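You operate a simulated robot arm through the tools that you are given. There is no shell and no other tool. Be economical: measure what you need, move in short steps, check, and stop when the job is done.

Carry out the task below with a simulated robot arm. There is one attempt and no reset: what you move stays moved.

TASK
Press the orange end plug into the small grey core.
Fine: core on the slide's stub, end plug on it, slide in, lever down; then lever back and slide out again. Leave the other end plugs.
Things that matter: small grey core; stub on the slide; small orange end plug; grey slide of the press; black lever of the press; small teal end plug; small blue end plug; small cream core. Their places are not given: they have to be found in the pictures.

It is judged by the outcome, as a careful person would: the job done as asked, and still so three seconds after it is handed in. It fails if anything else is knocked over, pushed out of place, dropped, spilled or broken.

THE ROBOT
A 6-joint arm with a two-finger parallel gripper, fixed in place. Base frame: the origin is at the foot of the arm, x ahead of it, y to its left, z up; the work surface is at about z = 800. Lengths are in mm, angles in degrees, forces in N, time in s.
With the tool pointing down near the work surface it reaches from about 260 to 680 mm from the base axis. Its first joint turns from -66.0 to 66.0 degrees. Payload 2.9 kg.
Tool frame: the origin (TCP) lies between the finger pads and is the grasp point; the fingertips stand 30 mm ahead of it; z points along the fingers, y is the line along which they close. The gripper opens to 110 mm. The fingers are 20 mm wide and 10 mm thick; the gripper's body (48 by 112 mm) begins 55 mm behind the TCP.
Orientation is that of the tool frame in the base frame, as a unit quaternion [x, y, z, w]. With the fingers straight down and closing along the base's y, the tool's x points along the base's -x, its y along +y and its z along -z.

THE INTERFACE
- The arm moves only by the tool drive_tool. Its argument "increments" is a list that holds one entry, the list of rows, each a list of 7 numbers: the shift along the tool's x, y, z in mm, then the turn, a rotation vector about the tool's x, y, z in degrees, then the closure, from 0 (fully open) to 1 (shut). In form: [[[x, y, z, ax, ay, az, claw], ...]]. A call has 1 to 10 rows; each row shifts and turns the commanded pose from where the row before left it, along the tool's axes as they then stand. A row lasts 0.2 s, in which the tool goes at most 50 mm and 8.6 degrees; a call with a longer step from one row to the next is refused whole, and so is a gripper value outside its range. A pose out of reach is approached as far as the arm can. The call stops where the force on the tool passes 70 N (or 10 N more than at its start, if that is more) or the arm is blocked; 0.2 s more then pass. The fingers move at their own pace (about 108 mm/s each) and stop on an object; they squeeze with about 20 N. The grip force told is the motor's: it shows also when the fingers shut on nothing. Time passes only in rows, and 0.2 s behind the last, so rows that do not move let the fingers close. It gives the time, the measured TCP pose, the force on the tool (base axes), the opening and the grip force at its end, in the units of the frame above (readings bear some noise).
- Cameras (640 x 400 px; columns grow to the right, rows downward): "scene" is fixed at [55.7, 418.8, 1389.6]; the picture's right is [-0.92, -0.40, 0.00], its down [-0.21, 0.48, -0.85] and it looks along [0.34, -0.78, -0.52] (base axes); focal length 326 px, centre (320, 200). "wrist" rides on the gripper at [-36, 0, -57] in the tool frame; the picture's right is [0.00, -1.00, 0.00], its down [0.97, 0.00, -0.24] and it looks along [0.24, 0.00, 0.97] (tool axes); focal length 218 px, centre (320, 200).
- capture(camera): a new picture of that camera. No time passes.
- pixel_to_xyz(camera, pixels): there is no depth. For up to 12 entries [column, row, z] of the newest picture of that camera ("zoom" is the newest enlarged one), the place [x, y] in the base frame at which the ray of that pixel passes the height z, good to about 2 mm. No time passes.
- close_up(camera, box): a new picture of the part [left, top, right, bottom] of that camera's present view, enlarged. No time passes.
- job_done(): hands the job in; it is judged then, once.

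Work in short steps. Measure before you move; look again where a grasp or a placing could have gone wrong, and mend it. You have 80 turns and 54 pictures in all, those below and enlarged ones among them. Open the gripper and draw the arm clear of the work before you hand the job in, unless the task says otherwise; then end with one line.

The tools are called after "Request:" as name(argument=value, ...) on one line, values as JSON. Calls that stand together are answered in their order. drive_tool: Moves the arm, as the interface text tells. Its arguments: {"type":"object","properties":{"increments":{"type":"array"}},"required":["increments"]} The other tools are called the same way: capture (camera) takes a picture; pixel_to_xyz (camera, pixels) gives the place at which the rays of pixels pass given heights; close_up (camera, box) takes an enlarged picture of a part of a camera's view; job_done () hands the job in.

At the start:

```text
time: 0.0
position: [372.8, -223.1, 1168.7]
tcp_rot: [0.0, 1.0, 0.0, 0.0]
contact_force: [-0.4, -0.4, 0.3]
width: 109.8
grasp_force: 0.1
```

scene: 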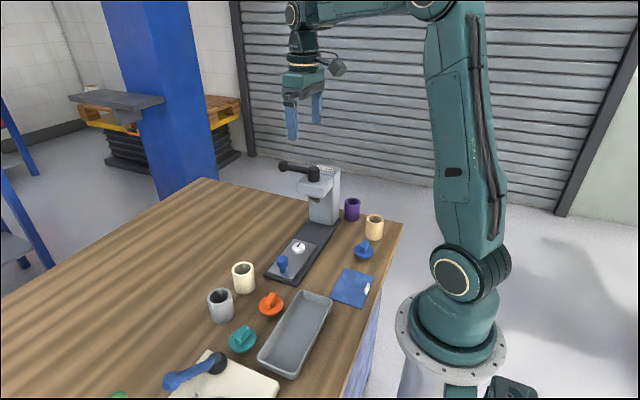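
wrist: 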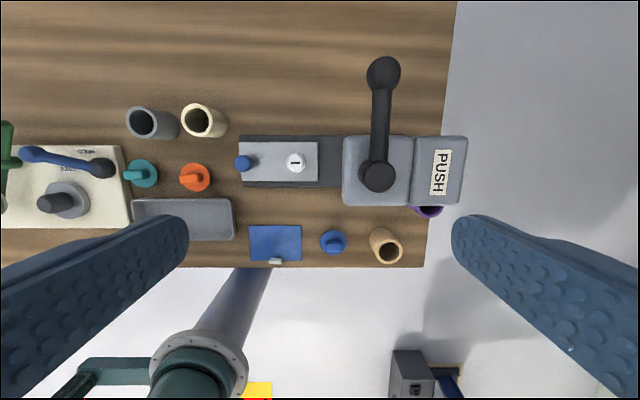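

The scene shows the grey core near (220,305), the orange plug near (271,304), and the press with its slide near (295,255). I'll enlarge both views to see them better.

Request:
close_up(camera="scene", box=[190, 140, 410, 360])

Request:
close_up(camera="wrist", box=[110, 40, 480, 271])

```text
1.82 times, centred on (300, 250) of scene
```

zoom: 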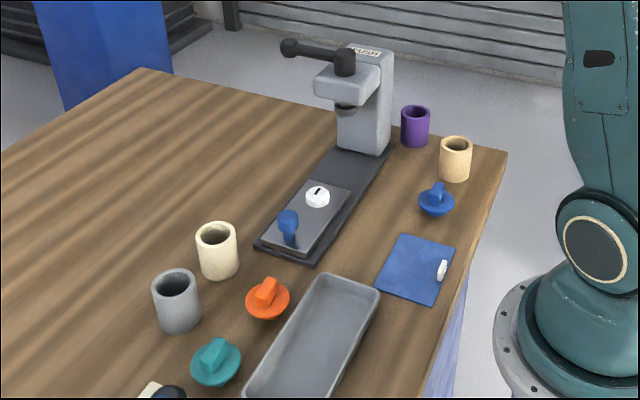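

```text
1.73 times, centred on (295, 156) of wrist
```

zoom: 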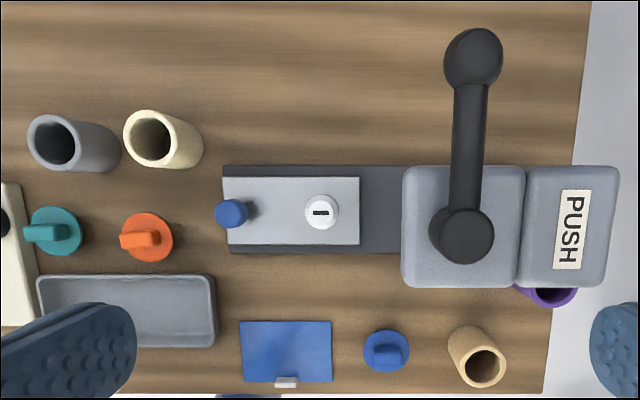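

I'll measure the key items from the full wrist view at plausible heights.

Request:
capture(camera="wrist")

Request:
pixel_to_xyz(camera="wrist", pixels=[[145, 123, 850], [197, 120, 850], [195, 177, 805], [296, 162, 830], [244, 163, 840], [240, 187, 815], [318, 143, 815], [318, 181, 815], [383, 72, 1000], [378, 176, 980], [140, 173, 805], [332, 242, 805]])

Request:
close_up(camera="scene", box=[255, 145, 375, 220])

Request:
close_up(camera="scene", box=[200, 220, 340, 350])

```text
49 pictures are left
```

wrist: 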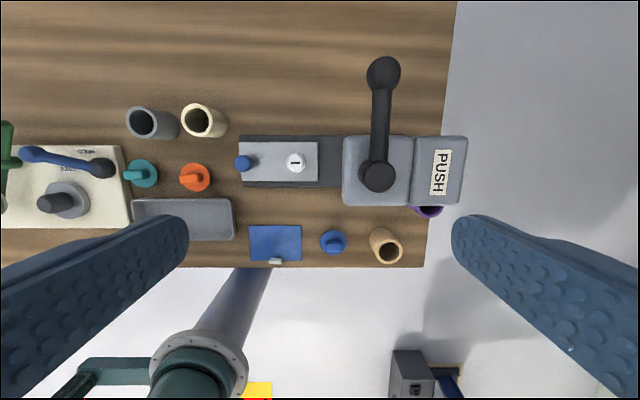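

```text
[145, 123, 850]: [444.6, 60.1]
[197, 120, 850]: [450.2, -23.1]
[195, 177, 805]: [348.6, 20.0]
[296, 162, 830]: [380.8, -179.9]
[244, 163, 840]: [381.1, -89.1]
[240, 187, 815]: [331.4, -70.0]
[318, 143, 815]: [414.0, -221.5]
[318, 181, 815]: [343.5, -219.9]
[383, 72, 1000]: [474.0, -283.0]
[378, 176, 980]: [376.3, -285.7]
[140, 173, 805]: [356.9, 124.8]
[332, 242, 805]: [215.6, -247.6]
```

```text
5.33 times, centred on (315, 182) of scene
```

zoom: 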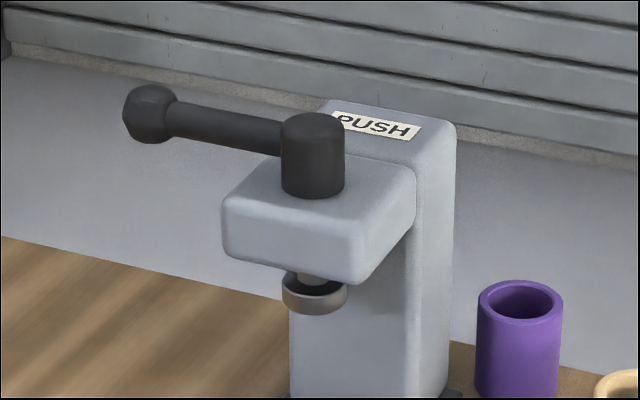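

```text
3.08 times, centred on (270, 285) of scene
```

zoom: 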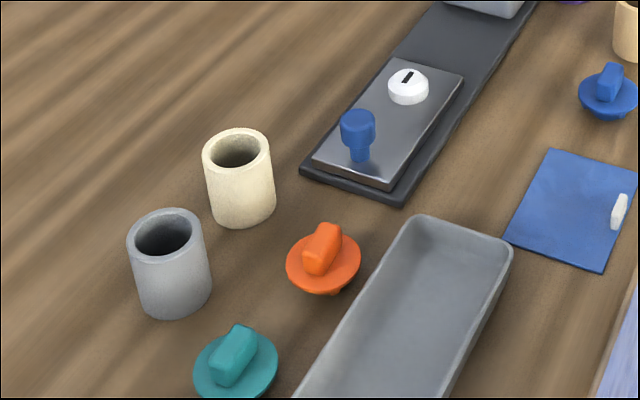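

The lever has a horizontal bar and a hub, with a ram beneath it. I'll move above the grey core and orange plug for a closer wrist view.

Request:
drive_tool(increments=[[[-8, 44, 30, 0, 0, 0, 0], [-8, 44, 30, 0, 0, 0, 0], [-8, 44, 30, 0, 0, 0, 0], [-8, 44, 30, 0, 0, 0, 0], [-8, 44, 30, 0, 0, 0, 0], [-8, 44, 30, 0, 0, 0, 0], [0, 0, 0, 0, 0, 0, 0]]])

Request:
capture(camera="wrist")

Request:
capture(camera="scene")

```text
refused: row 1 steps farther than a row can; nothing moved
```

```text
46 pictures are left
```

wrist: 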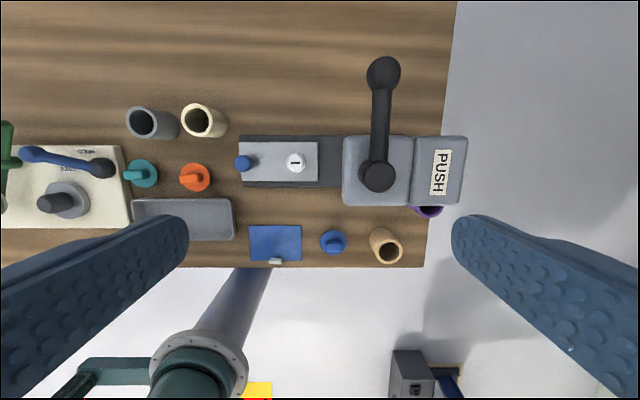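

```text
45 pictures are left
```

scene: 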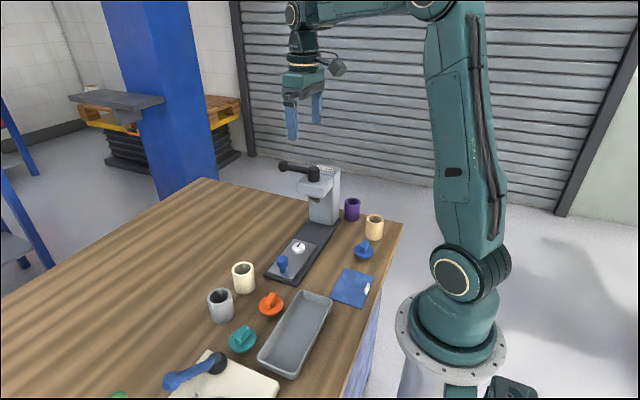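

The step was slightly over 50 mm per row, so I'll use smaller steps.

Request:
drive_tool(increments=[[[-7, 38, 26, 0, 0, 0, 0], [-7, 38, 26, 0, 0, 0, 0], [-7, 38, 26, 0, 0, 0, 0], [-7, 38, 26, 0, 0, 0, 0], [-7, 38, 26, 0, 0, 0, 0], [-7, 38, 26, 0, 0, 0, 0], [-7, 38, 26, 0, 0, 0, 0], [0, 0, 0, 0, 0, 0, 0]]])

Request:
capture(camera="wrist")

Request:
pixel_to_xyz(camera="scene", pixels=[[220, 296, 850], [220, 296, 860], [220, 296, 840], [221, 322, 800], [271, 308, 803], [243, 267, 850], [298, 244, 830], [299, 252, 815], [284, 259, 840], [299, 164, 1000], [280, 165, 1000]])

```text
time: 1.8
position: [424.9, 45.0, 985.2]
tcp_rot: [0.0, 1.0, 0.0, -0.001]
contact_force: [0.4, -0.5, -0.1]
width: 110.0
grasp_force: 0.2
```

```text
44 pictures are left
```

wrist: 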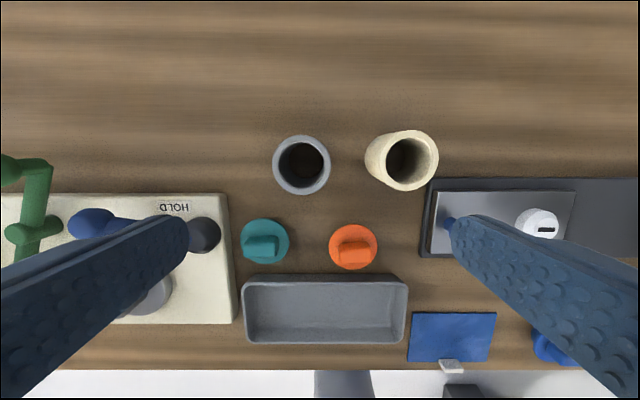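

```text
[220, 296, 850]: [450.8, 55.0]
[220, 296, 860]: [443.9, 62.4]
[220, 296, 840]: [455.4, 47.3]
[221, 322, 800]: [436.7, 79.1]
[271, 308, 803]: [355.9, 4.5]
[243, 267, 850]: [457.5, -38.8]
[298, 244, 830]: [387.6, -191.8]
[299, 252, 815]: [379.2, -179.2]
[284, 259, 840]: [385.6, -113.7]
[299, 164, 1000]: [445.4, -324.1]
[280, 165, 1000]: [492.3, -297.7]
```

Request:
pixel_to_xyz(camera="wrist", pixels=[[302, 165, 850], [302, 165, 860], [302, 165, 870], [273, 165, 860], [331, 165, 860], [302, 136, 860], [302, 195, 860], [354, 247, 803], [329, 247, 805], [378, 247, 805], [353, 245, 820], [540, 222, 825]])

Request:
close_up(camera="wrist", box=[230, 115, 450, 285])

```text
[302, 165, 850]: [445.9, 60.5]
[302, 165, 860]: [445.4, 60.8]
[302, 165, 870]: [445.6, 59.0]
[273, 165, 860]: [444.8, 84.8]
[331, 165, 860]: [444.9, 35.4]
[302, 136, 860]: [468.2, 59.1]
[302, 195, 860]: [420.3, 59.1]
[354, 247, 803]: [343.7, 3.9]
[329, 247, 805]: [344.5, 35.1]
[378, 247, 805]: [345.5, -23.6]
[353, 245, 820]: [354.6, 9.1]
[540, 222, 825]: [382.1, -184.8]
```

```text
2.35 times, centred on (340, 200) of wrist
```

zoom: 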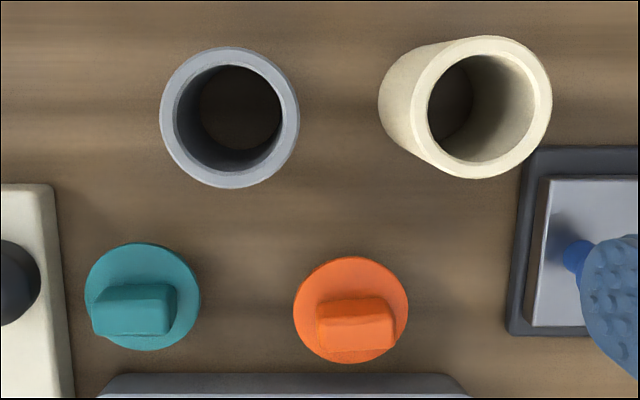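

The grey core centres at about (445, 60), has a diameter of about 48 and a top near z 860. I'll hover above it with the fingers part-closed and check the alignment.

Request:
drive_tool(increments=[[[-10, 7.5, 20, 0, 0, 0, 0.25], [-10, 7.5, 20, 0, 0, 0, 0.3], [0, 0, 20, 0, 0, 0, 0.3], [0, 0, 18, 0, 0, 0, 0.3], [0, 0, 0, 0, 0, 0, 0.3]]])

Request:
capture(camera="wrist")

Request:
close_up(camera="scene", box=[170, 220, 320, 340])

```text
time: 3.0
position: [444.0, 60.6, 906.6]
tcp_rot: [0.0, 1.0, -0.001, 0.0]
contact_force: [-0.2, 0.8, 0.1]
width: 77.1
grasp_force: 0.1
```

```text
42 pictures are left
```

wrist: 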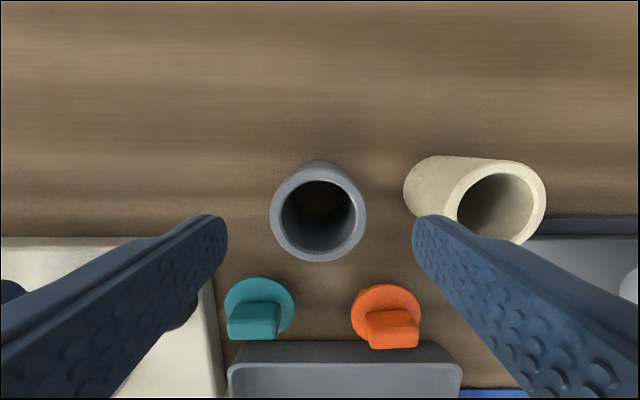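

```text
3.33 times, centred on (245, 280) of scene
```

zoom: 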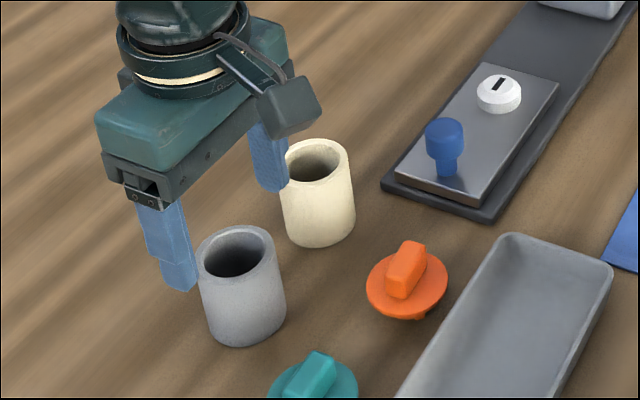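

Request:
pixel_to_xyz(camera="wrist", pixels=[[318, 212, 860], [318, 212, 855], [271, 212, 860], [366, 212, 860], [318, 162, 860], [318, 261, 860], [283, 212, 860], [354, 212, 860], [420, 212, 876], [228, 212, 876], [406, 190, 800], [386, 305, 810]])

```text
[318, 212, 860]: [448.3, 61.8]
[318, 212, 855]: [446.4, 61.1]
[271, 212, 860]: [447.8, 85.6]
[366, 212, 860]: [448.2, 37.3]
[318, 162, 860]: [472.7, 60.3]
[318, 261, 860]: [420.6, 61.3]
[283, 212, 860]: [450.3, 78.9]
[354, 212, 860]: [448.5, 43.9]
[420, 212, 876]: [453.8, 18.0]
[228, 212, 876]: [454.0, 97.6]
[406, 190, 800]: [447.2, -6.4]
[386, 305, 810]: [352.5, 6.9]
```

The core is at about (446.5, 61), and the right finger (y 12–22) clears the cream core's edge at −6. I'll descend to z≈842 and close.

Request:
drive_tool(increments=[[[-2.5, 0.5, 15, 0, 0, 0, 0.3], [0, 0, 20, 0, 0, 0, 0.3], [0, 0, 20, 0, 0, 0, 0.3], [0, 0, 10, 0, 0, 0, 0.3], [0, 0, 0, 0, 0, 0, 0.3], [0, 0, 0, 0, 0, 0, 0.45], [0, 0, 0, 0, 0, 0, 0.7], [0, 0, 0, 0, 0, 0, 0.7]]])

```text
time: 4.8
position: [443.8, 58.9, 844.5]
tcp_rot: [0.0, 1.0, 0.0, 0.0]
contact_force: [0.5, 0.6, -0.3]
width: 49.2
grasp_force: 20.1
```

The core is gripped at width 49. I'll lift and move to a spot beside the stub to get a clear wrist view of it.

Request:
drive_tool(increments=[[[0, 0, -25, 0, 0, 0, 0.7], [0, 0, -35, 0, 0, 0, 0.7], [0, 0, -35, 0, 0, 0, 0.7], [22, -40, 0, 0, 0, 0, 0.7], [22, -40, 0, 0, 0, 0, 0.7], [22, -40, 0, 0, 0, 0, 0.7], [22, -40, 0, 0, 0, 0, 0.7], [22, -40, 0, 0, 0, 0, 0.7], [22, -40, 0, 0, 0, 0, 0.7], [0, 0, 0, 0, 0, 0, 0.7]]])

Request:
capture(camera="wrist")

Request:
close_up(camera="scene", box=[250, 200, 340, 290])

```text
time: 7.0
position: [311.1, -182.1, 938.3]
tcp_rot: [0.0, 1.0, 0.0, 0.0]
contact_force: [-1.0, 0.1, 0.0]
width: 49.2
grasp_force: 20.2
```

```text
40 pictures are left
```

wrist: 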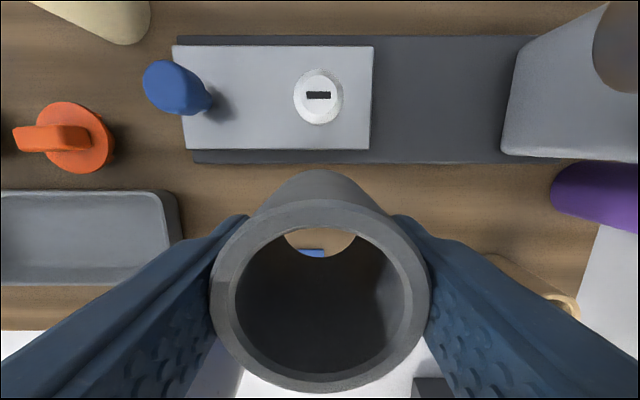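

```text
4.44 times, centred on (295, 245) of scene
```

zoom: 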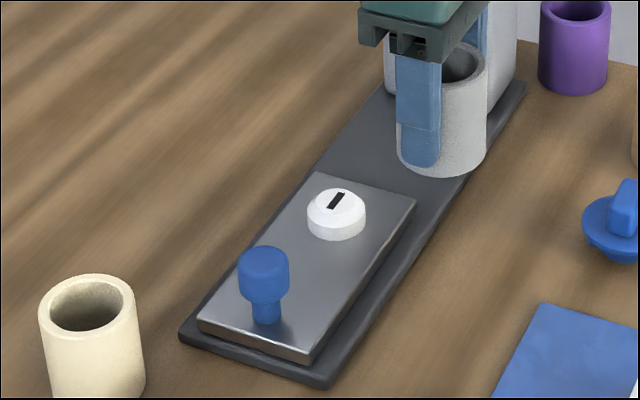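

Request:
pixel_to_xyz(camera="wrist", pixels=[[318, 94, 828], [318, 94, 823], [318, 94, 833], [293, 94, 828], [343, 94, 828], [320, 290, 953], [210, 290, 953], [430, 290, 953], [372, 97, 815], [183, 100, 815], [178, 88, 850], [320, 200, 953]])

Request:
pixel_to_xyz(camera="zoom", pixels=[[336, 204, 823], [336, 204, 828], [336, 204, 833], [336, 220, 815], [265, 255, 850], [320, 204, 828], [308, 206, 828], [364, 206, 828]])

```text
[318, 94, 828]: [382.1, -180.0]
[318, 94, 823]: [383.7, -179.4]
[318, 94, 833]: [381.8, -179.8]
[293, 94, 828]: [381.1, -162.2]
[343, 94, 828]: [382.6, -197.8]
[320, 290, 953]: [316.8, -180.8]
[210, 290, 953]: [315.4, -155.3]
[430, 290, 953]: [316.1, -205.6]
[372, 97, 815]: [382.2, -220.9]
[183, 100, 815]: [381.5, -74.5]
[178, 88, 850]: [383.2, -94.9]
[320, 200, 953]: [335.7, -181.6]
```

```text
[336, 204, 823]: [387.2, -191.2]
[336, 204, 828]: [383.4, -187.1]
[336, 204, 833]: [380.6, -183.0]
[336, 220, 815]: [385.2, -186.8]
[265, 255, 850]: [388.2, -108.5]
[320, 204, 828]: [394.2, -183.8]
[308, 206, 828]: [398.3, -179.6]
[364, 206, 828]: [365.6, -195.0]
```

Request:
pixel_to_xyz(camera="wrist", pixels=[[320, 199, 954], [320, 392, 954], [320, 223, 954], [320, 376, 954], [236, 290, 954], [405, 290, 954], [318, 70, 832], [318, 124, 815], [318, 69, 832], [318, 113, 832], [318, 46, 815], [318, 150, 815]])

Request:
close_up(camera="wrist", box=[260, 40, 380, 140])

Request:
close_up(camera="wrist", box=[180, 160, 460, 400])

```text
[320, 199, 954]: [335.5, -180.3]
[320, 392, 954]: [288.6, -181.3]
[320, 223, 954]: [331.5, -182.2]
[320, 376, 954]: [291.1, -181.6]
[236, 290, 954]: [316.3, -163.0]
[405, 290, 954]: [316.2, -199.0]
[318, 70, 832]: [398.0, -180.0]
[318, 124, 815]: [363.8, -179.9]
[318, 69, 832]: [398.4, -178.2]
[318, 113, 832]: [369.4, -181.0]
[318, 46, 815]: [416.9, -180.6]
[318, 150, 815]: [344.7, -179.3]
```

```text
4.00 times, centred on (320, 90) of wrist
```

zoom: 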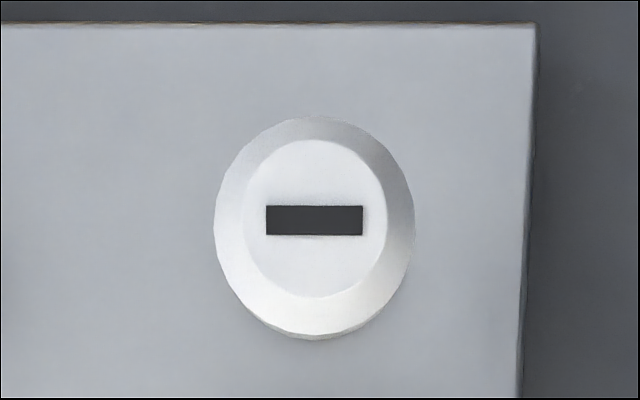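

```text
1.67 times, centred on (320, 280) of wrist
```

zoom: 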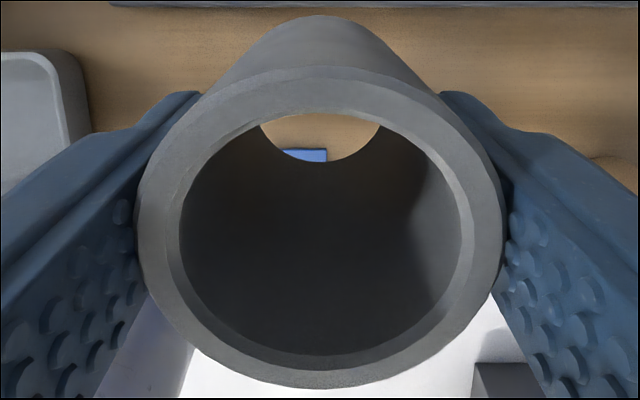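

The stub centre is at about (381, −180), it is chamfered, and its top is near z 833. The held core is nearly centred on the TCP. I'll move above the stub with the core bottom near z 845 and check.

Request:
drive_tool(increments=[[[-34, 0.5, 0, 0, 0, 0, 0.7], [-34.7, 0.5, 0, 0, 0, 0, 0.7], [0, 0, 25, 0, 0, 0, 0.7], [0, 0, 24, 0, 0, 0, 0.7], [0, 0, 0, 0, 0, 0, 0.7]]])

Request:
close_up(camera="scene", box=[250, 180, 350, 290])

Request:
capture(camera="wrist")

```text
time: 8.2
position: [381.8, -182.2, 891.1]
tcp_rot: [0.0, 1.0, 0.0, 0.0]
contact_force: [0.4, 0.3, -0.3]
width: 49.3
grasp_force: 20.6
```

```text
3.64 times, centred on (300, 235) of scene
```

zoom: 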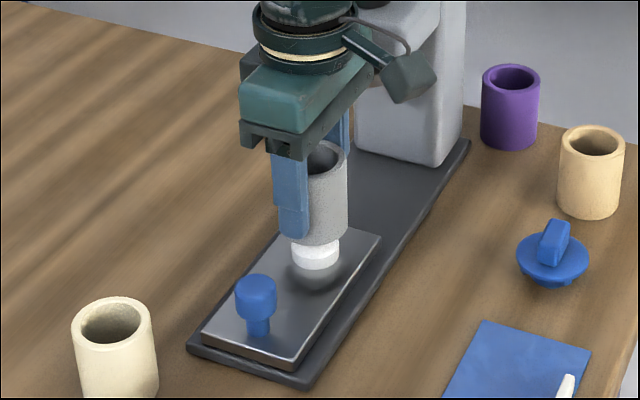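

```text
35 pictures are left
```

wrist: 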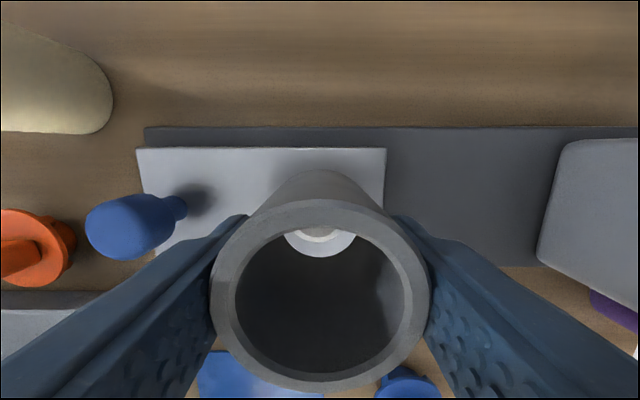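

The stub shows through the bore, centred at column ~320. I'll lower slowly and watch the force.

Request:
drive_tool(increments=[[[0, 0, 8, 0, 0, 0, 0.7], [0, 0, 6, 0, 0, 0, 0.7], [0, 0, 6, 0, 0, 0, 0.7], [0, 0, 5, 0, 0, 0, 0.7], [0, 0, 0, 0, 0, 0, 0.7]]])

Request:
close_up(camera="scene", box=[250, 180, 350, 290])

```text
time: 9.4
position: [380.4, -179.7, 864.7]
tcp_rot: [0.0, 1.0, 0.0, 0.0]
contact_force: [-2.3, 0.6, 5.8]
width: 49.3
grasp_force: 19.6
```

```text
3.64 times, centred on (300, 235) of scene
```

zoom: 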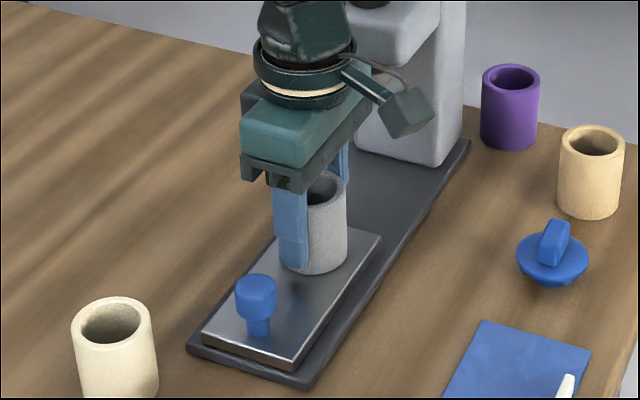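

The core is sliding over the stub with light contact. I'll lower in small steps until it seats.

Request:
drive_tool(increments=[[[0, 0, 2, 0, 0, 0, 0.7], [0, 0, 2, 0, 0, 0, 0.7], [0, 0, 1, 0, 0, 0, 0.7], [0, 0, 0, 0, 0, 0, 0.7]]])

```text
time: 10.4
position: [381.7, -180.3, 861.2]
tcp_rot: [0.0, 1.0, -0.001, 0.002]
contact_force: [-12.8, 2.7, 47.4]
width: 49.1
grasp_force: 20.0
```

The force rose to 47 N at z≈861, so the core is probably seated. I'll ease off 2 mm, release and rise.

Request:
drive_tool(increments=[[[0, 0, -2, 0, 0, 0, 0.7], [0, 0, 0, 0, 0, 0, 0.45], [0, 0, 0, 0, 0, 0, 0.3], [0, 0, 0, 0, 0, 0, 0.25], [0, 0, -25, 0, 0, 0, 0.25], [0, 0, -35, 0, 0, 0, 0.25], [0, 0, -35, 0, 0, 0, 0.25], [0, 0, 0, 0, 0, 0, 0.25]]])

Request:
close_up(camera="scene", box=[250, 180, 350, 290])

Request:
capture(camera="wrist")

```text
time: 12.2
position: [379.9, -181.7, 957.7]
tcp_rot: [0.0, 1.0, -0.001, 0.0]
contact_force: [-0.7, 0.8, -0.4]
width: 82.6
grasp_force: 0.1
```

```text
3.64 times, centred on (300, 235) of scene
```

zoom: 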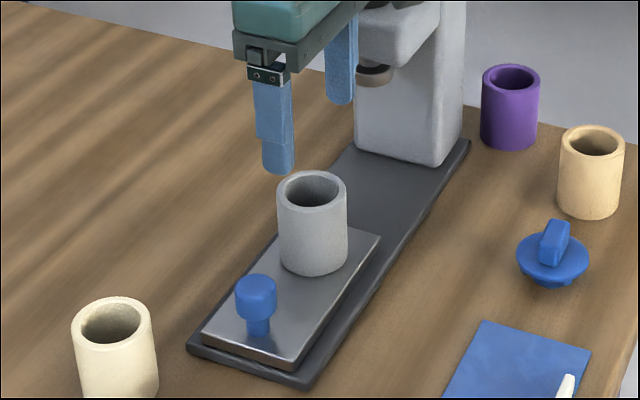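

```text
32 pictures are left
```

wrist: 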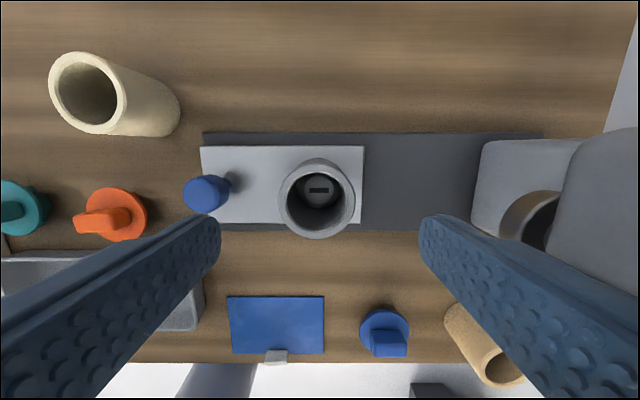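

The core is seated upright on the stub. Now I'll move above the orange plug near (347, 6) and look closely at its tab.

Request:
drive_tool(increments=[[[7, 37, 0, 0, 0, 0, 0.3], [7, 37, 0, 0, 0, 0, 0.4], [7, 37, 0, 0, 0, 0, 0.4], [7, 37, 0, 0, 0, 0, 0.4], [5, 39, 0, 0, 0, 0, 0.4], [0, 0, 30, 0, 0, 0, 0.4], [0, 0, 0, 0, 0, 0, 0.4]]])

Request:
capture(camera="wrist")

Request:
close_up(camera="scene", box=[230, 270, 310, 330])

```text
time: 13.8
position: [348.3, 7.2, 926.9]
tcp_rot: [0.0, 1.0, 0.0, 0.0]
contact_force: [-0.4, 0.1, 0.7]
width: 65.8
grasp_force: 0.2
```

```text
31 pictures are left
```

wrist: 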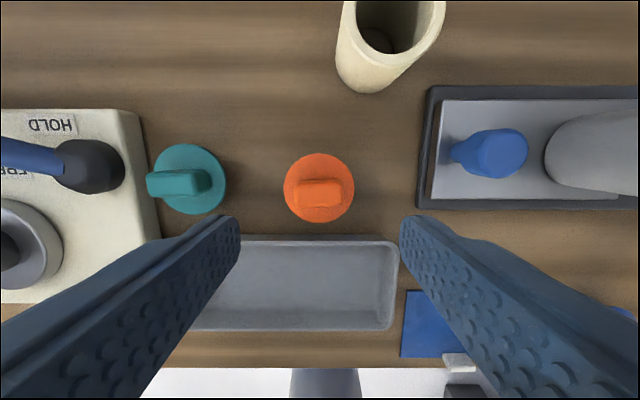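

```text
6.67 times, centred on (270, 300) of scene
```

zoom: 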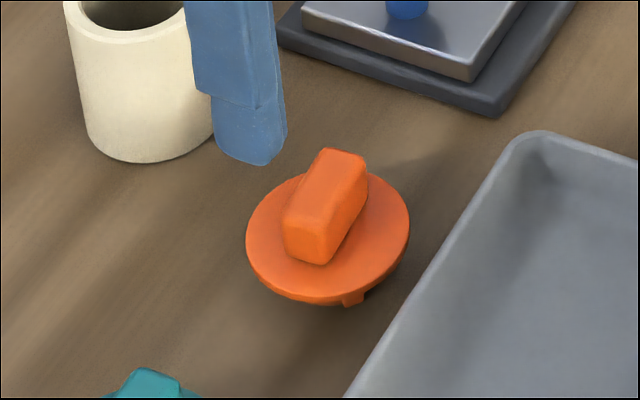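

Request:
pixel_to_xyz(camera="wrist", pixels=[[319, 188, 812], [283, 188, 812], [354, 188, 812], [319, 153, 812], [319, 222, 812], [295, 194, 830], [345, 194, 830], [320, 180, 830], [320, 208, 830], [320, 194, 830], [320, 194, 835]])

Request:
pixel_to_xyz(camera="zoom", pixels=[[353, 303, 800], [353, 300, 803], [328, 238, 810], [328, 238, 812], [335, 175, 830], [335, 175, 835], [246, 238, 810], [410, 235, 810], [335, 175, 840]])

Request:
close_up(camera="wrist", box=[260, 130, 380, 230])

```text
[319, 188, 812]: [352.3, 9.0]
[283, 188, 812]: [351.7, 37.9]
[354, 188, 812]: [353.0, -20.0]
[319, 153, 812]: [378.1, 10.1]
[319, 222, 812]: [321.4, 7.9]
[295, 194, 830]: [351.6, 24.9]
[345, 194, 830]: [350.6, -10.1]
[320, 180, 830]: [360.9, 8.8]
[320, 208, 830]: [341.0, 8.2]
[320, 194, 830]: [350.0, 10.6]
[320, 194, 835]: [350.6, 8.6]
```

```text
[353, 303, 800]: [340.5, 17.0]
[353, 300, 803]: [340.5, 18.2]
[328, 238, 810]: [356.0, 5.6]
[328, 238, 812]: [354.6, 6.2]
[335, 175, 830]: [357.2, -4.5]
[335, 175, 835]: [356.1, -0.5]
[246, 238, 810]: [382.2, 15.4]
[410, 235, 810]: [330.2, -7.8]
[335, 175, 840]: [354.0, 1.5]
```

```text
4.00 times, centred on (320, 180) of wrist
```

zoom: 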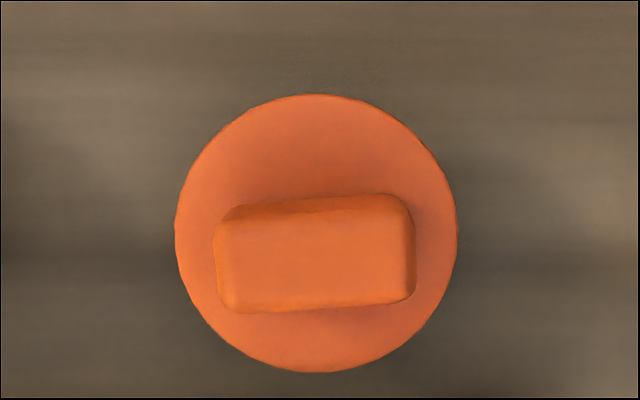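

The plug's flange centre is about (351, 8.5). The tab runs along y, about 35 long, with its top near z 840. I'll descend to TCP 847 with an opening of about 62 and grip the tab.

Request:
drive_tool(increments=[[[-2.2, 0.5, 20, 0, 0, 0, 0.42], [0, 0, 20, 0, 0, 0, 0.42], [0, 0, 20, 0, 0, 0, 0.42], [0, 0, 12, 0, 0, 0, 0.42], [0, 0, 6, 0, 0, 0, 0.42], [0, 0, 0, 0, 0, 0, 0.42]]])

Request:
capture(camera="wrist")

Request:
close_up(camera="scene", box=[230, 260, 320, 330])

```text
time: 15.2
position: [350.0, 6.1, 848.0]
tcp_rot: [-0.001, 1.0, 0.0, 0.0]
contact_force: [-0.3, -0.5, -0.2]
width: 63.8
grasp_force: 0.1
```

```text
28 pictures are left
```

wrist: 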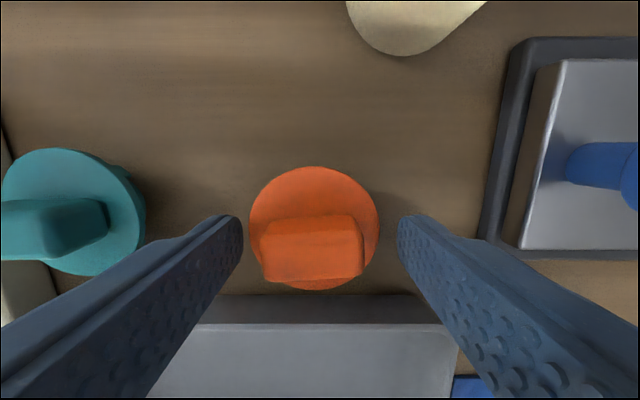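

```text
5.71 times, centred on (275, 295) of scene
```

zoom: 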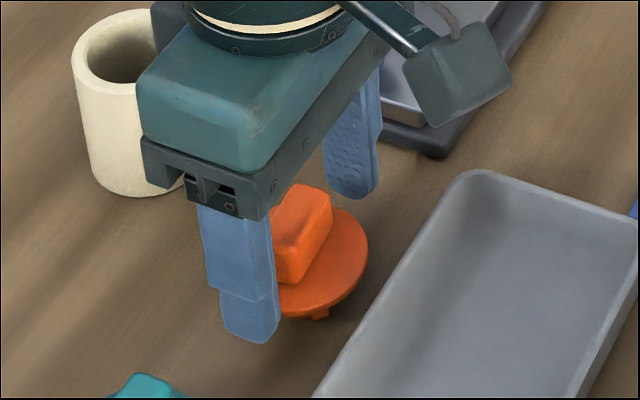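

The fingers straddle the tab above the flange, so I'll close.

Request:
drive_tool(increments=[[[0, 0, 0, 0, 0, 0, 0.55], [0, 0, 0, 0, 0, 0, 0.7], [0, 0, 0, 0, 0, 0, 0.85], [0, 0, 0, 0, 0, 0, 0.85]]])

Request:
capture(camera="wrist")

```text
time: 16.2
position: [351.1, 6.7, 847.6]
tcp_rot: [0.0, 1.0, 0.0, 0.0]
contact_force: [0.1, 0.4, 0.7]
width: 52.1
grasp_force: 20.3
```

```text
26 pictures are left
```

wrist: 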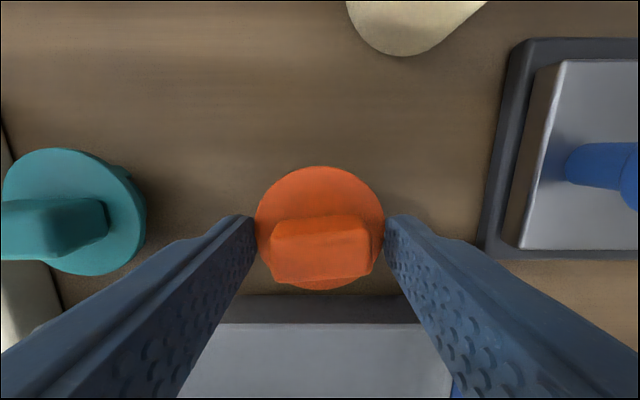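

A width of 52 means I closed on the flange, not the tab, so the flange stands higher than I thought. I'll open, raise 9 mm and grip the tab.

Request:
drive_tool(increments=[[[0, 0, 0, 0, 0, 0, 0.45], [0, 0, 0, 0, 0, 0, 0.42], [0, 0, -9, 0, 0, 0, 0.42], [0, 0, 0, 0, 0, 0, 0.5], [0, 0, 0, 0, 0, 0, 0.6], [0, 0, 0, 0, 0, 0, 0.75], [0, 0, 0, 0, 0, 0, 0.85], [0, 0, 0, 0, 0, 0, 0.85]]])

Request:
capture(camera="wrist")

```text
time: 18.0
position: [349.5, 6.1, 858.5]
tcp_rot: [0.0, 1.0, 0.001, 0.001]
contact_force: [0.2, -0.3, 0.0]
width: 32.7
grasp_force: 20.2
```

```text
25 pictures are left
```

wrist: 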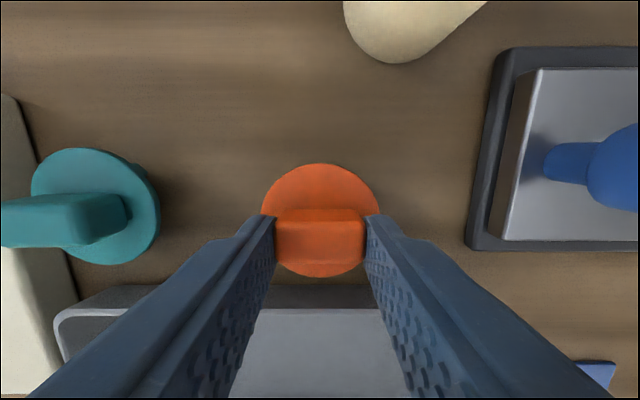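

The tab is now held (width 32.7) and aligned. I'll lift and inspect the underside from the scene camera.

Request:
drive_tool(increments=[[[0, 0, -20, 0, 0, 0, 0.85], [0, 0, -35, 0, 0, 0, 0.85], [0, 0, -40, 0, 0, 0, 0.85], [0, 0, -40, 0, 0, 0, 0.85], [0, 0, 0, 0, 0, 0, 0.85]]])

Request:
close_up(camera="scene", box=[240, 190, 340, 270])

```text
time: 19.2
position: [349.4, 6.4, 991.1]
tcp_rot: [-0.001, 1.0, 0.0, 0.001]
contact_force: [0.3, -0.2, 0.1]
width: 32.7
grasp_force: 20.0
```

```text
5.00 times, centred on (290, 230) of scene
```

zoom: 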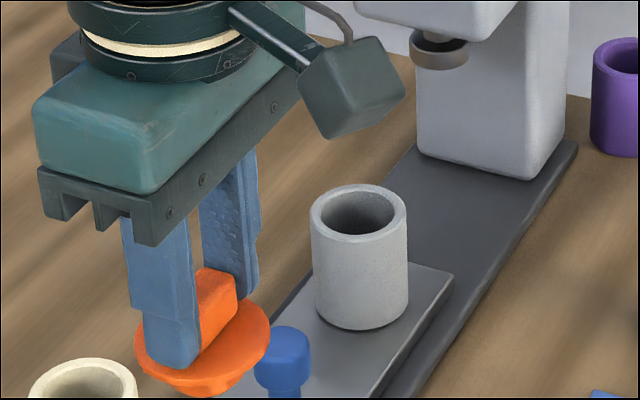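

I'll measure the plug's offset in the hand with the wrist camera.

Request:
close_up(camera="wrist", box=[240, 140, 400, 300])

Request:
pixel_to_xyz(camera="zoom", pixels=[[320, 70, 953], [320, 335, 953], [320, 60, 953], [320, 345, 953]])

```text
2.50 times, centred on (320, 220) of wrist
```

zoom: 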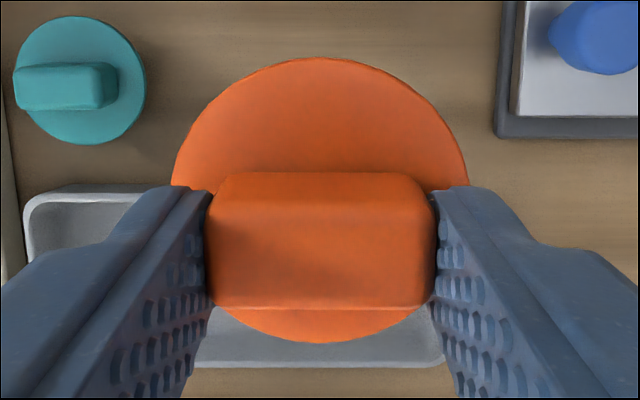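

```text
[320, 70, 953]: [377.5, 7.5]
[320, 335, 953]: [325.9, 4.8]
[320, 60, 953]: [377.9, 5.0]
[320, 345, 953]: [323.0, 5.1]
```

The plug is centred in the hand, about +1 mm in x. I'll move over the core with the spigot just above the rim.

Request:
drive_tool(increments=[[[-6, -37.5, 0, 0, 0, 0, 0.85], [-6, -37.5, 0, 0, 0, 0, 0.85], [-6, -37.5, 0, 0, 0, 0, 0.85], [-6, -37.5, 0, 0, 0, 0, 0.85], [-6, -37.4, 0, 0, 0, 0, 0.85], [0, 0, 25, 0, 0, 0, 0.85], [0, 0, 20, 0, 0, 0, 0.85], [0, 0, 0, 0, 0, 0, 0.85]]])

Request:
close_up(camera="scene", box=[260, 180, 350, 260])

Request:
capture(camera="wrist")

```text
time: 21.0
position: [380.9, -179.7, 947.0]
tcp_rot: [0.0, 1.0, 0.0, 0.0]
contact_force: [0.6, 1.0, -0.2]
width: 32.9
grasp_force: 20.1
```

```text
5.00 times, centred on (305, 220) of scene
```

zoom: 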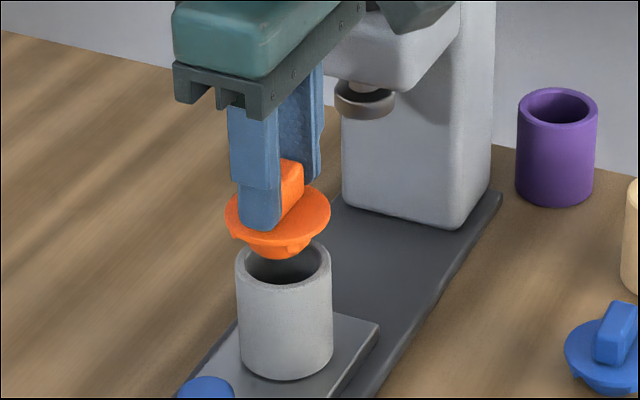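

```text
21 pictures are left
```

wrist: 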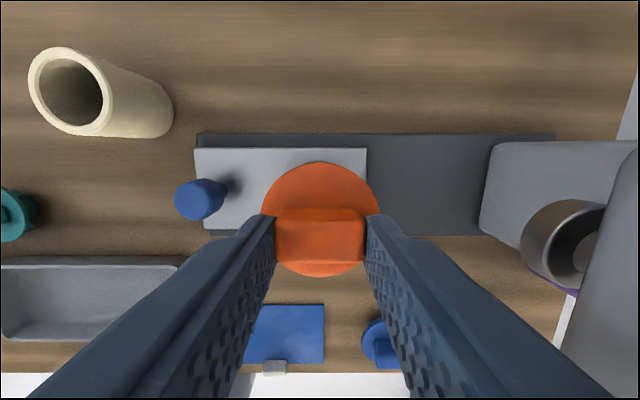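

I can see small lugs under the flange, so I'll zoom in on the plug and core rim before lowering.

Request:
close_up(camera="scene", box=[298, 212, 334, 242])

```text
13.33 times, centred on (316, 227) of scene
```

zoom: 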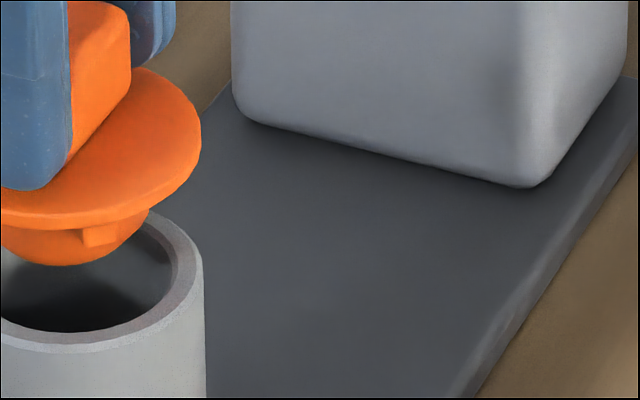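

Request:
close_up(camera="scene", box=[276, 214, 320, 244])

```text
13.33 times, centred on (298, 229) of scene
```

zoom: 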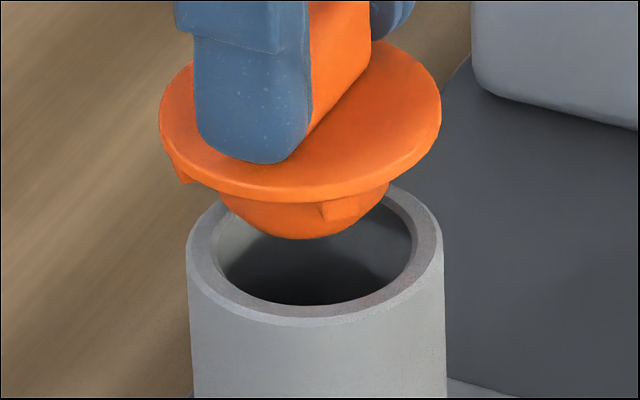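

The lugs are crush ribs on the spigot, so no keying is needed, and the alignment looks good. I'll lower into the bore gently until the ribs touch.

Request:
drive_tool(increments=[[[0, 0, 8, 0, 0, 0, 0.85], [0, 0, 5, 0, 0, 0, 0.85], [0, 0, 3, 0, 0, 0, 0.85], [0, 0, 3, 0, 0, 0, 0.85], [0, 0, 0, 0, 0, 0, 0.85]]])

Request:
close_up(camera="scene", box=[276, 214, 320, 244])

```text
time: 22.2
position: [379.8, -180.6, 927.3]
tcp_rot: [-0.001, 1.0, 0.0, 0.0]
contact_force: [0.0, 1.0, -0.4]
width: 33.0
grasp_force: 20.2
```

```text
13.33 times, centred on (298, 229) of scene
```

zoom: 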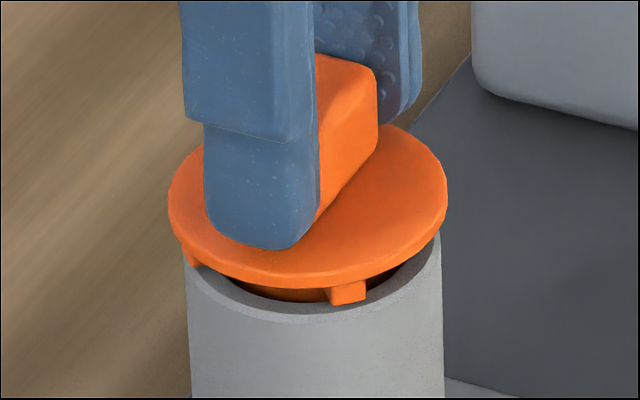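

The spigot is entering the bore. I'll continue in 2 mm steps until contact.

Request:
drive_tool(increments=[[[0, 0, 2, 0, 0, 0, 0.85], [0, 0, 2, 0, 0, 0, 0.85], [0, 0, 1, 0, 0, 0, 0.85], [0, 0, 0, 0, 0, 0, 0.85]]])

Request:
close_up(camera="scene", box=[276, 214, 320, 244])

```text
time: 23.2
position: [380.0, -180.5, 922.7]
tcp_rot: [0.0, 1.0, -0.001, 0.002]
contact_force: [-0.5, -0.5, 17.4]
width: 32.8
grasp_force: 19.9
```

```text
13.33 times, centred on (298, 229) of scene
```

zoom: 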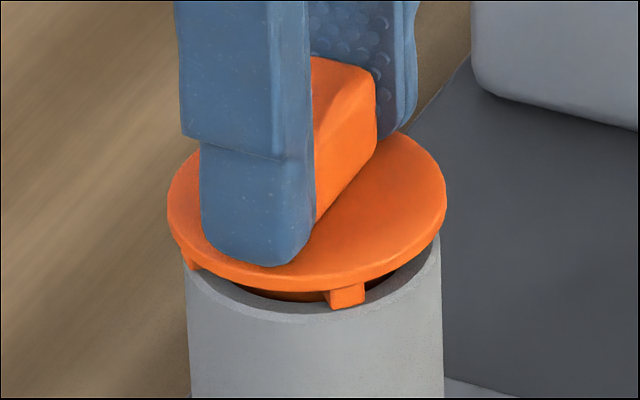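

The ribs rest on the bore edge and the reading is 17 N. I'll release and rise.

Request:
drive_tool(increments=[[[0, 0, -1, 0, 0, 0, 0.85], [0, 0, 0, 0, 0, 0, 0.65], [0, 0, 0, 0, 0, 0, 0.5], [0, 0, -20, 0, 0, 0, 0.5], [0, 0, -35, 0, 0, 0, 0.5], [0, 0, -35, 0, 0, 0, 0.5], [0, 0, 0, 0, 0, 0, 0.5]]])

Request:
capture(camera="wrist")

Request:
close_up(camera="scene", box=[260, 150, 350, 280])

```text
time: 24.8
position: [381.6, -178.7, 1016.1]
tcp_rot: [0.0, 1.0, 0.0, 0.0]
contact_force: [0.2, 0.5, 0.2]
width: 54.6
grasp_force: 0.1
```

```text
16 pictures are left
```

wrist: 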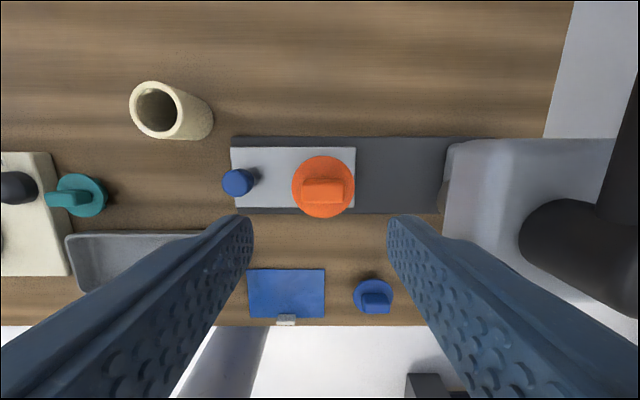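

```text
3.08 times, centred on (305, 215) of scene
```

zoom: 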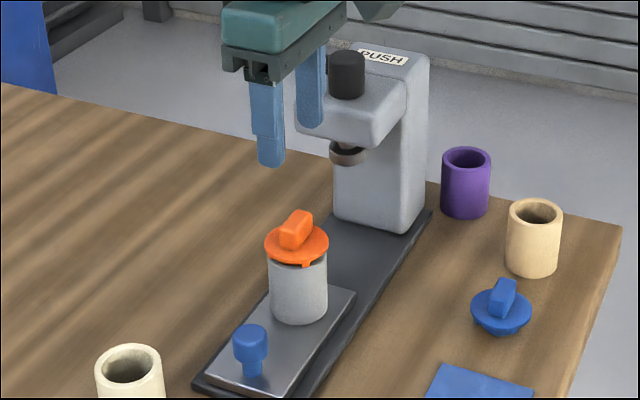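

The plug sits level on the core. To push the slide I'll grip the blue knob across x with the gripper turned −90°, which keeps the body clear of the plug. First I'll back off to above the knob while turning.

Request:
drive_tool(increments=[[[0, 42, 0, 0, 0, 0, 0.5], [0, 42, 0, 0, 0, 0, 0.5], [0, 0, 0, 0, 0, -8.5, 0.5], [0, 0, 0, 0, 0, -8.5, 0.5], [0, 0, 0, 0, 0, -8.5, 0.5], [0, 0, 0, 0, 0, -8.5, 0.5], [0, 0, 0, 0, 0, -8.5, 0.5], [0, 0, 0, 0, 0, -8.5, 0.5], [0, 0, 0, 0, 0, -8.5, 0.5], [0, 0, 0, 0, 0, -8.5, 0.5]]])

Request:
drive_tool(increments=[[[0, 0, 0, 0, 0, -8.5, 0.5], [0, 0, 0, 0, 0, -8.5, 0.5], [0, 0, 0, 0, 0, -5, 0.5], [0, 0, 40, 0, 0, 0, 0.5], [0, 0, 40, 0, 0, 0, 0.5], [0, 0, 0, 0, 0, 0, 0.5]]])

Request:
capture(camera="wrist")

```text
time: 27.0
position: [380.4, -96.1, 1014.5]
tcp_rot: [-0.561, 0.828, 0.0, -0.001]
contact_force: [0.0, 0.1, 0.9]
width: 55.2
grasp_force: 0.1
```

```text
time: 28.4
position: [380.9, -95.8, 933.0]
tcp_rot: [0.707, -0.707, 0.0, 0.0]
contact_force: [-0.3, -0.3, -0.3]
width: 55.1
grasp_force: 0.0
```

```text
14 pictures are left
```

wrist: 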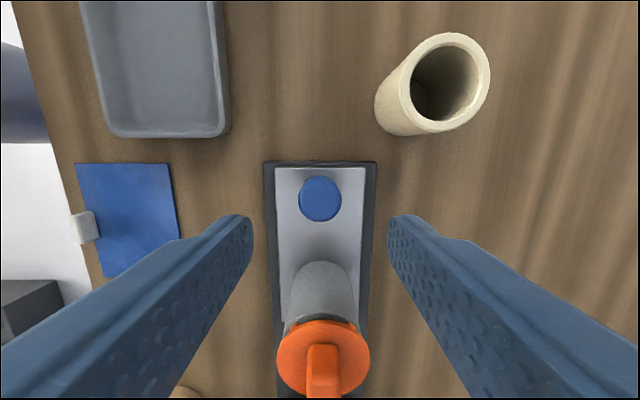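

Request:
pixel_to_xyz(camera="wrist", pixels=[[320, 199, 850], [299, 199, 850], [342, 199, 850], [320, 177, 850], [320, 221, 850], [320, 166, 815], [324, 350, 880]])

```text
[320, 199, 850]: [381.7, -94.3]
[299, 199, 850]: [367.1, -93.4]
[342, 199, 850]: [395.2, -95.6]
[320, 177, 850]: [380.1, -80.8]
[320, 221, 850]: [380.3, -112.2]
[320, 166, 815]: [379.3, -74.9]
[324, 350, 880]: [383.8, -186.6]
```

The knob is at (381, −96), directly under the tool. I'll descend 79 mm and close on it.

Request:
drive_tool(increments=[[[0, 0, 25, 0, 0, 0, 0.5], [0, 0, 25, 0, 0, 0, 0.5], [0, 0, 20, 0, 0, 0, 0.5], [0, 0, 9, 0, 0, 0, 0.5], [0, 0, 0, 0, 0, 0, 0.5], [0, 0, 0, 0, 0, 0, 0.7], [0, 0, 0, 0, 0, 0, 0.9], [0, 0, 0, 0, 0, 0, 0.9]]])

```text
time: 30.2
position: [379.8, -95.1, 856.5]
tcp_rot: [0.707, -0.707, 0.002, -0.001]
contact_force: [9.8, -1.6, -8.6]
width: 27.3
grasp_force: 44.9
```

The knob is gripped at width 27. I'll slide toward −y (tool +x) in small steps.

Request:
drive_tool(increments=[[[4, 0, 0, 0, 0, 0, 0.9], [8, 0, 0, 0, 0, 0, 0.9], [10, 0, 0, 0, 0, 0, 0.9], [10, 0, 0, 0, 0, 0, 0.9], [10, 0, 0, 0, 0, 0, 0.9], [0, 0, 0, 0, 0, 0, 0.9]]])

Request:
close_up(camera="scene", box=[250, 130, 370, 290])

```text
time: 31.6
position: [380.3, -140.3, 856.1]
tcp_rot: [0.707, -0.707, -0.002, 0.001]
contact_force: [7.7, -1.8, -34.2]
width: 27.3
grasp_force: 45.2
```

```text
2.50 times, centred on (310, 210) of scene
```

zoom: 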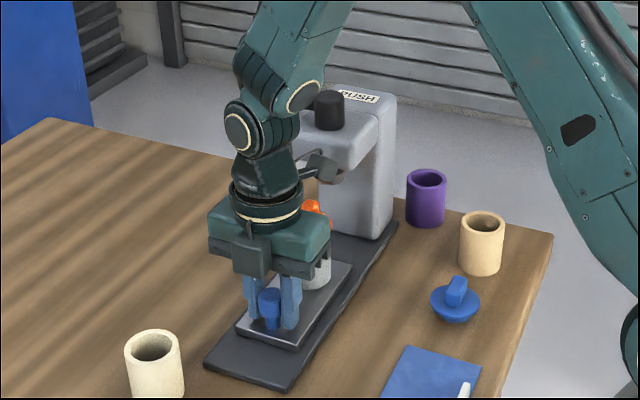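

The slide moves. A protruding box on the wrist's far side is close to the press head, so I'll zoom in before going further.

Request:
close_up(camera="scene", box=[290, 160, 350, 240])

```text
5.00 times, centred on (320, 200) of scene
```

zoom: 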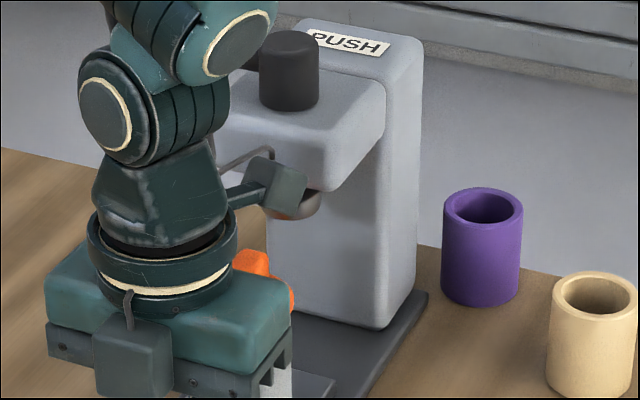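

A box on the wrist would hit the press head if I kept this orientation. I'll release the knob, back straight off toward +y, rise and turn back +90°, then push the knob from behind with closed fingers.

Request:
drive_tool(increments=[[[0, 0, 0, 0, 0, 0, 0.7], [0, 0, 0, 0, 0, 0, 0.5], [0, 0, 0, 0, 0, 0, 0.45], [-20, 0, 0, 0, 0, 0, 0.45], [-30, 0, 0, 0, 0, 0, 0.45], [-30, 0, -20, 0, 0, 0, 0.45], [0, 0, -40, 0, 0, 0, 0.45], [0, 0, 0, 0, 0, 8.5, 0.7], [0, 0, 0, 0, 0, 8.5, 1], [0, 0, 0, 0, 0, 8.5, 1]]])

Request:
drive_tool(increments=[[[0, 0, 0, 0, 0, 8.5, 1], [0, 0, 0, 0, 0, 8.5, 1], [0, 0, 0, 0, 0, 8.5, 1], [0, 0, 0, 0, 0, 8.5, 1], [0, 0, 0, 0, 0, 8.5, 1], [0, 0, 0, 0, 0, 8.5, 1], [0, 0, 0, 0, 0, 8.5, 1], [0, 0, 0, 0, 0, 5, 1], [0, 0, 0, 0, 0, 0, 1]]])

Request:
capture(camera="wrist")

```text
time: 33.8
position: [380.1, -58.1, 916.7]
tcp_rot: [-0.533, 0.846, -0.001, 0.0]
contact_force: [-0.9, -0.2, -1.0]
width: 0.2
grasp_force: 19.9
```

```text
time: 35.8
position: [379.4, -58.2, 915.7]
tcp_rot: [0.0, 1.0, 0.0, 0.0]
contact_force: [-0.2, -0.3, 0.1]
width: 0.0
grasp_force: 20.1
```

```text
11 pictures are left
```

wrist: 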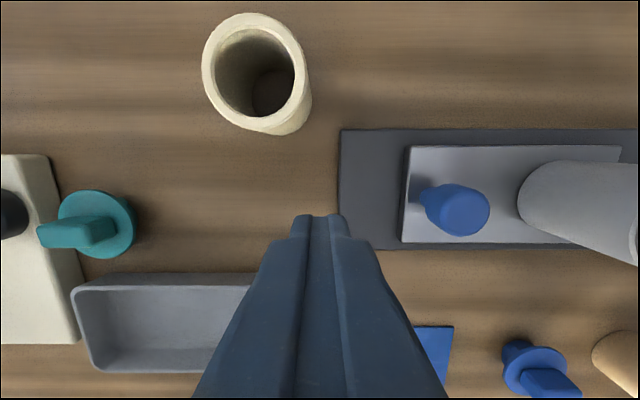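

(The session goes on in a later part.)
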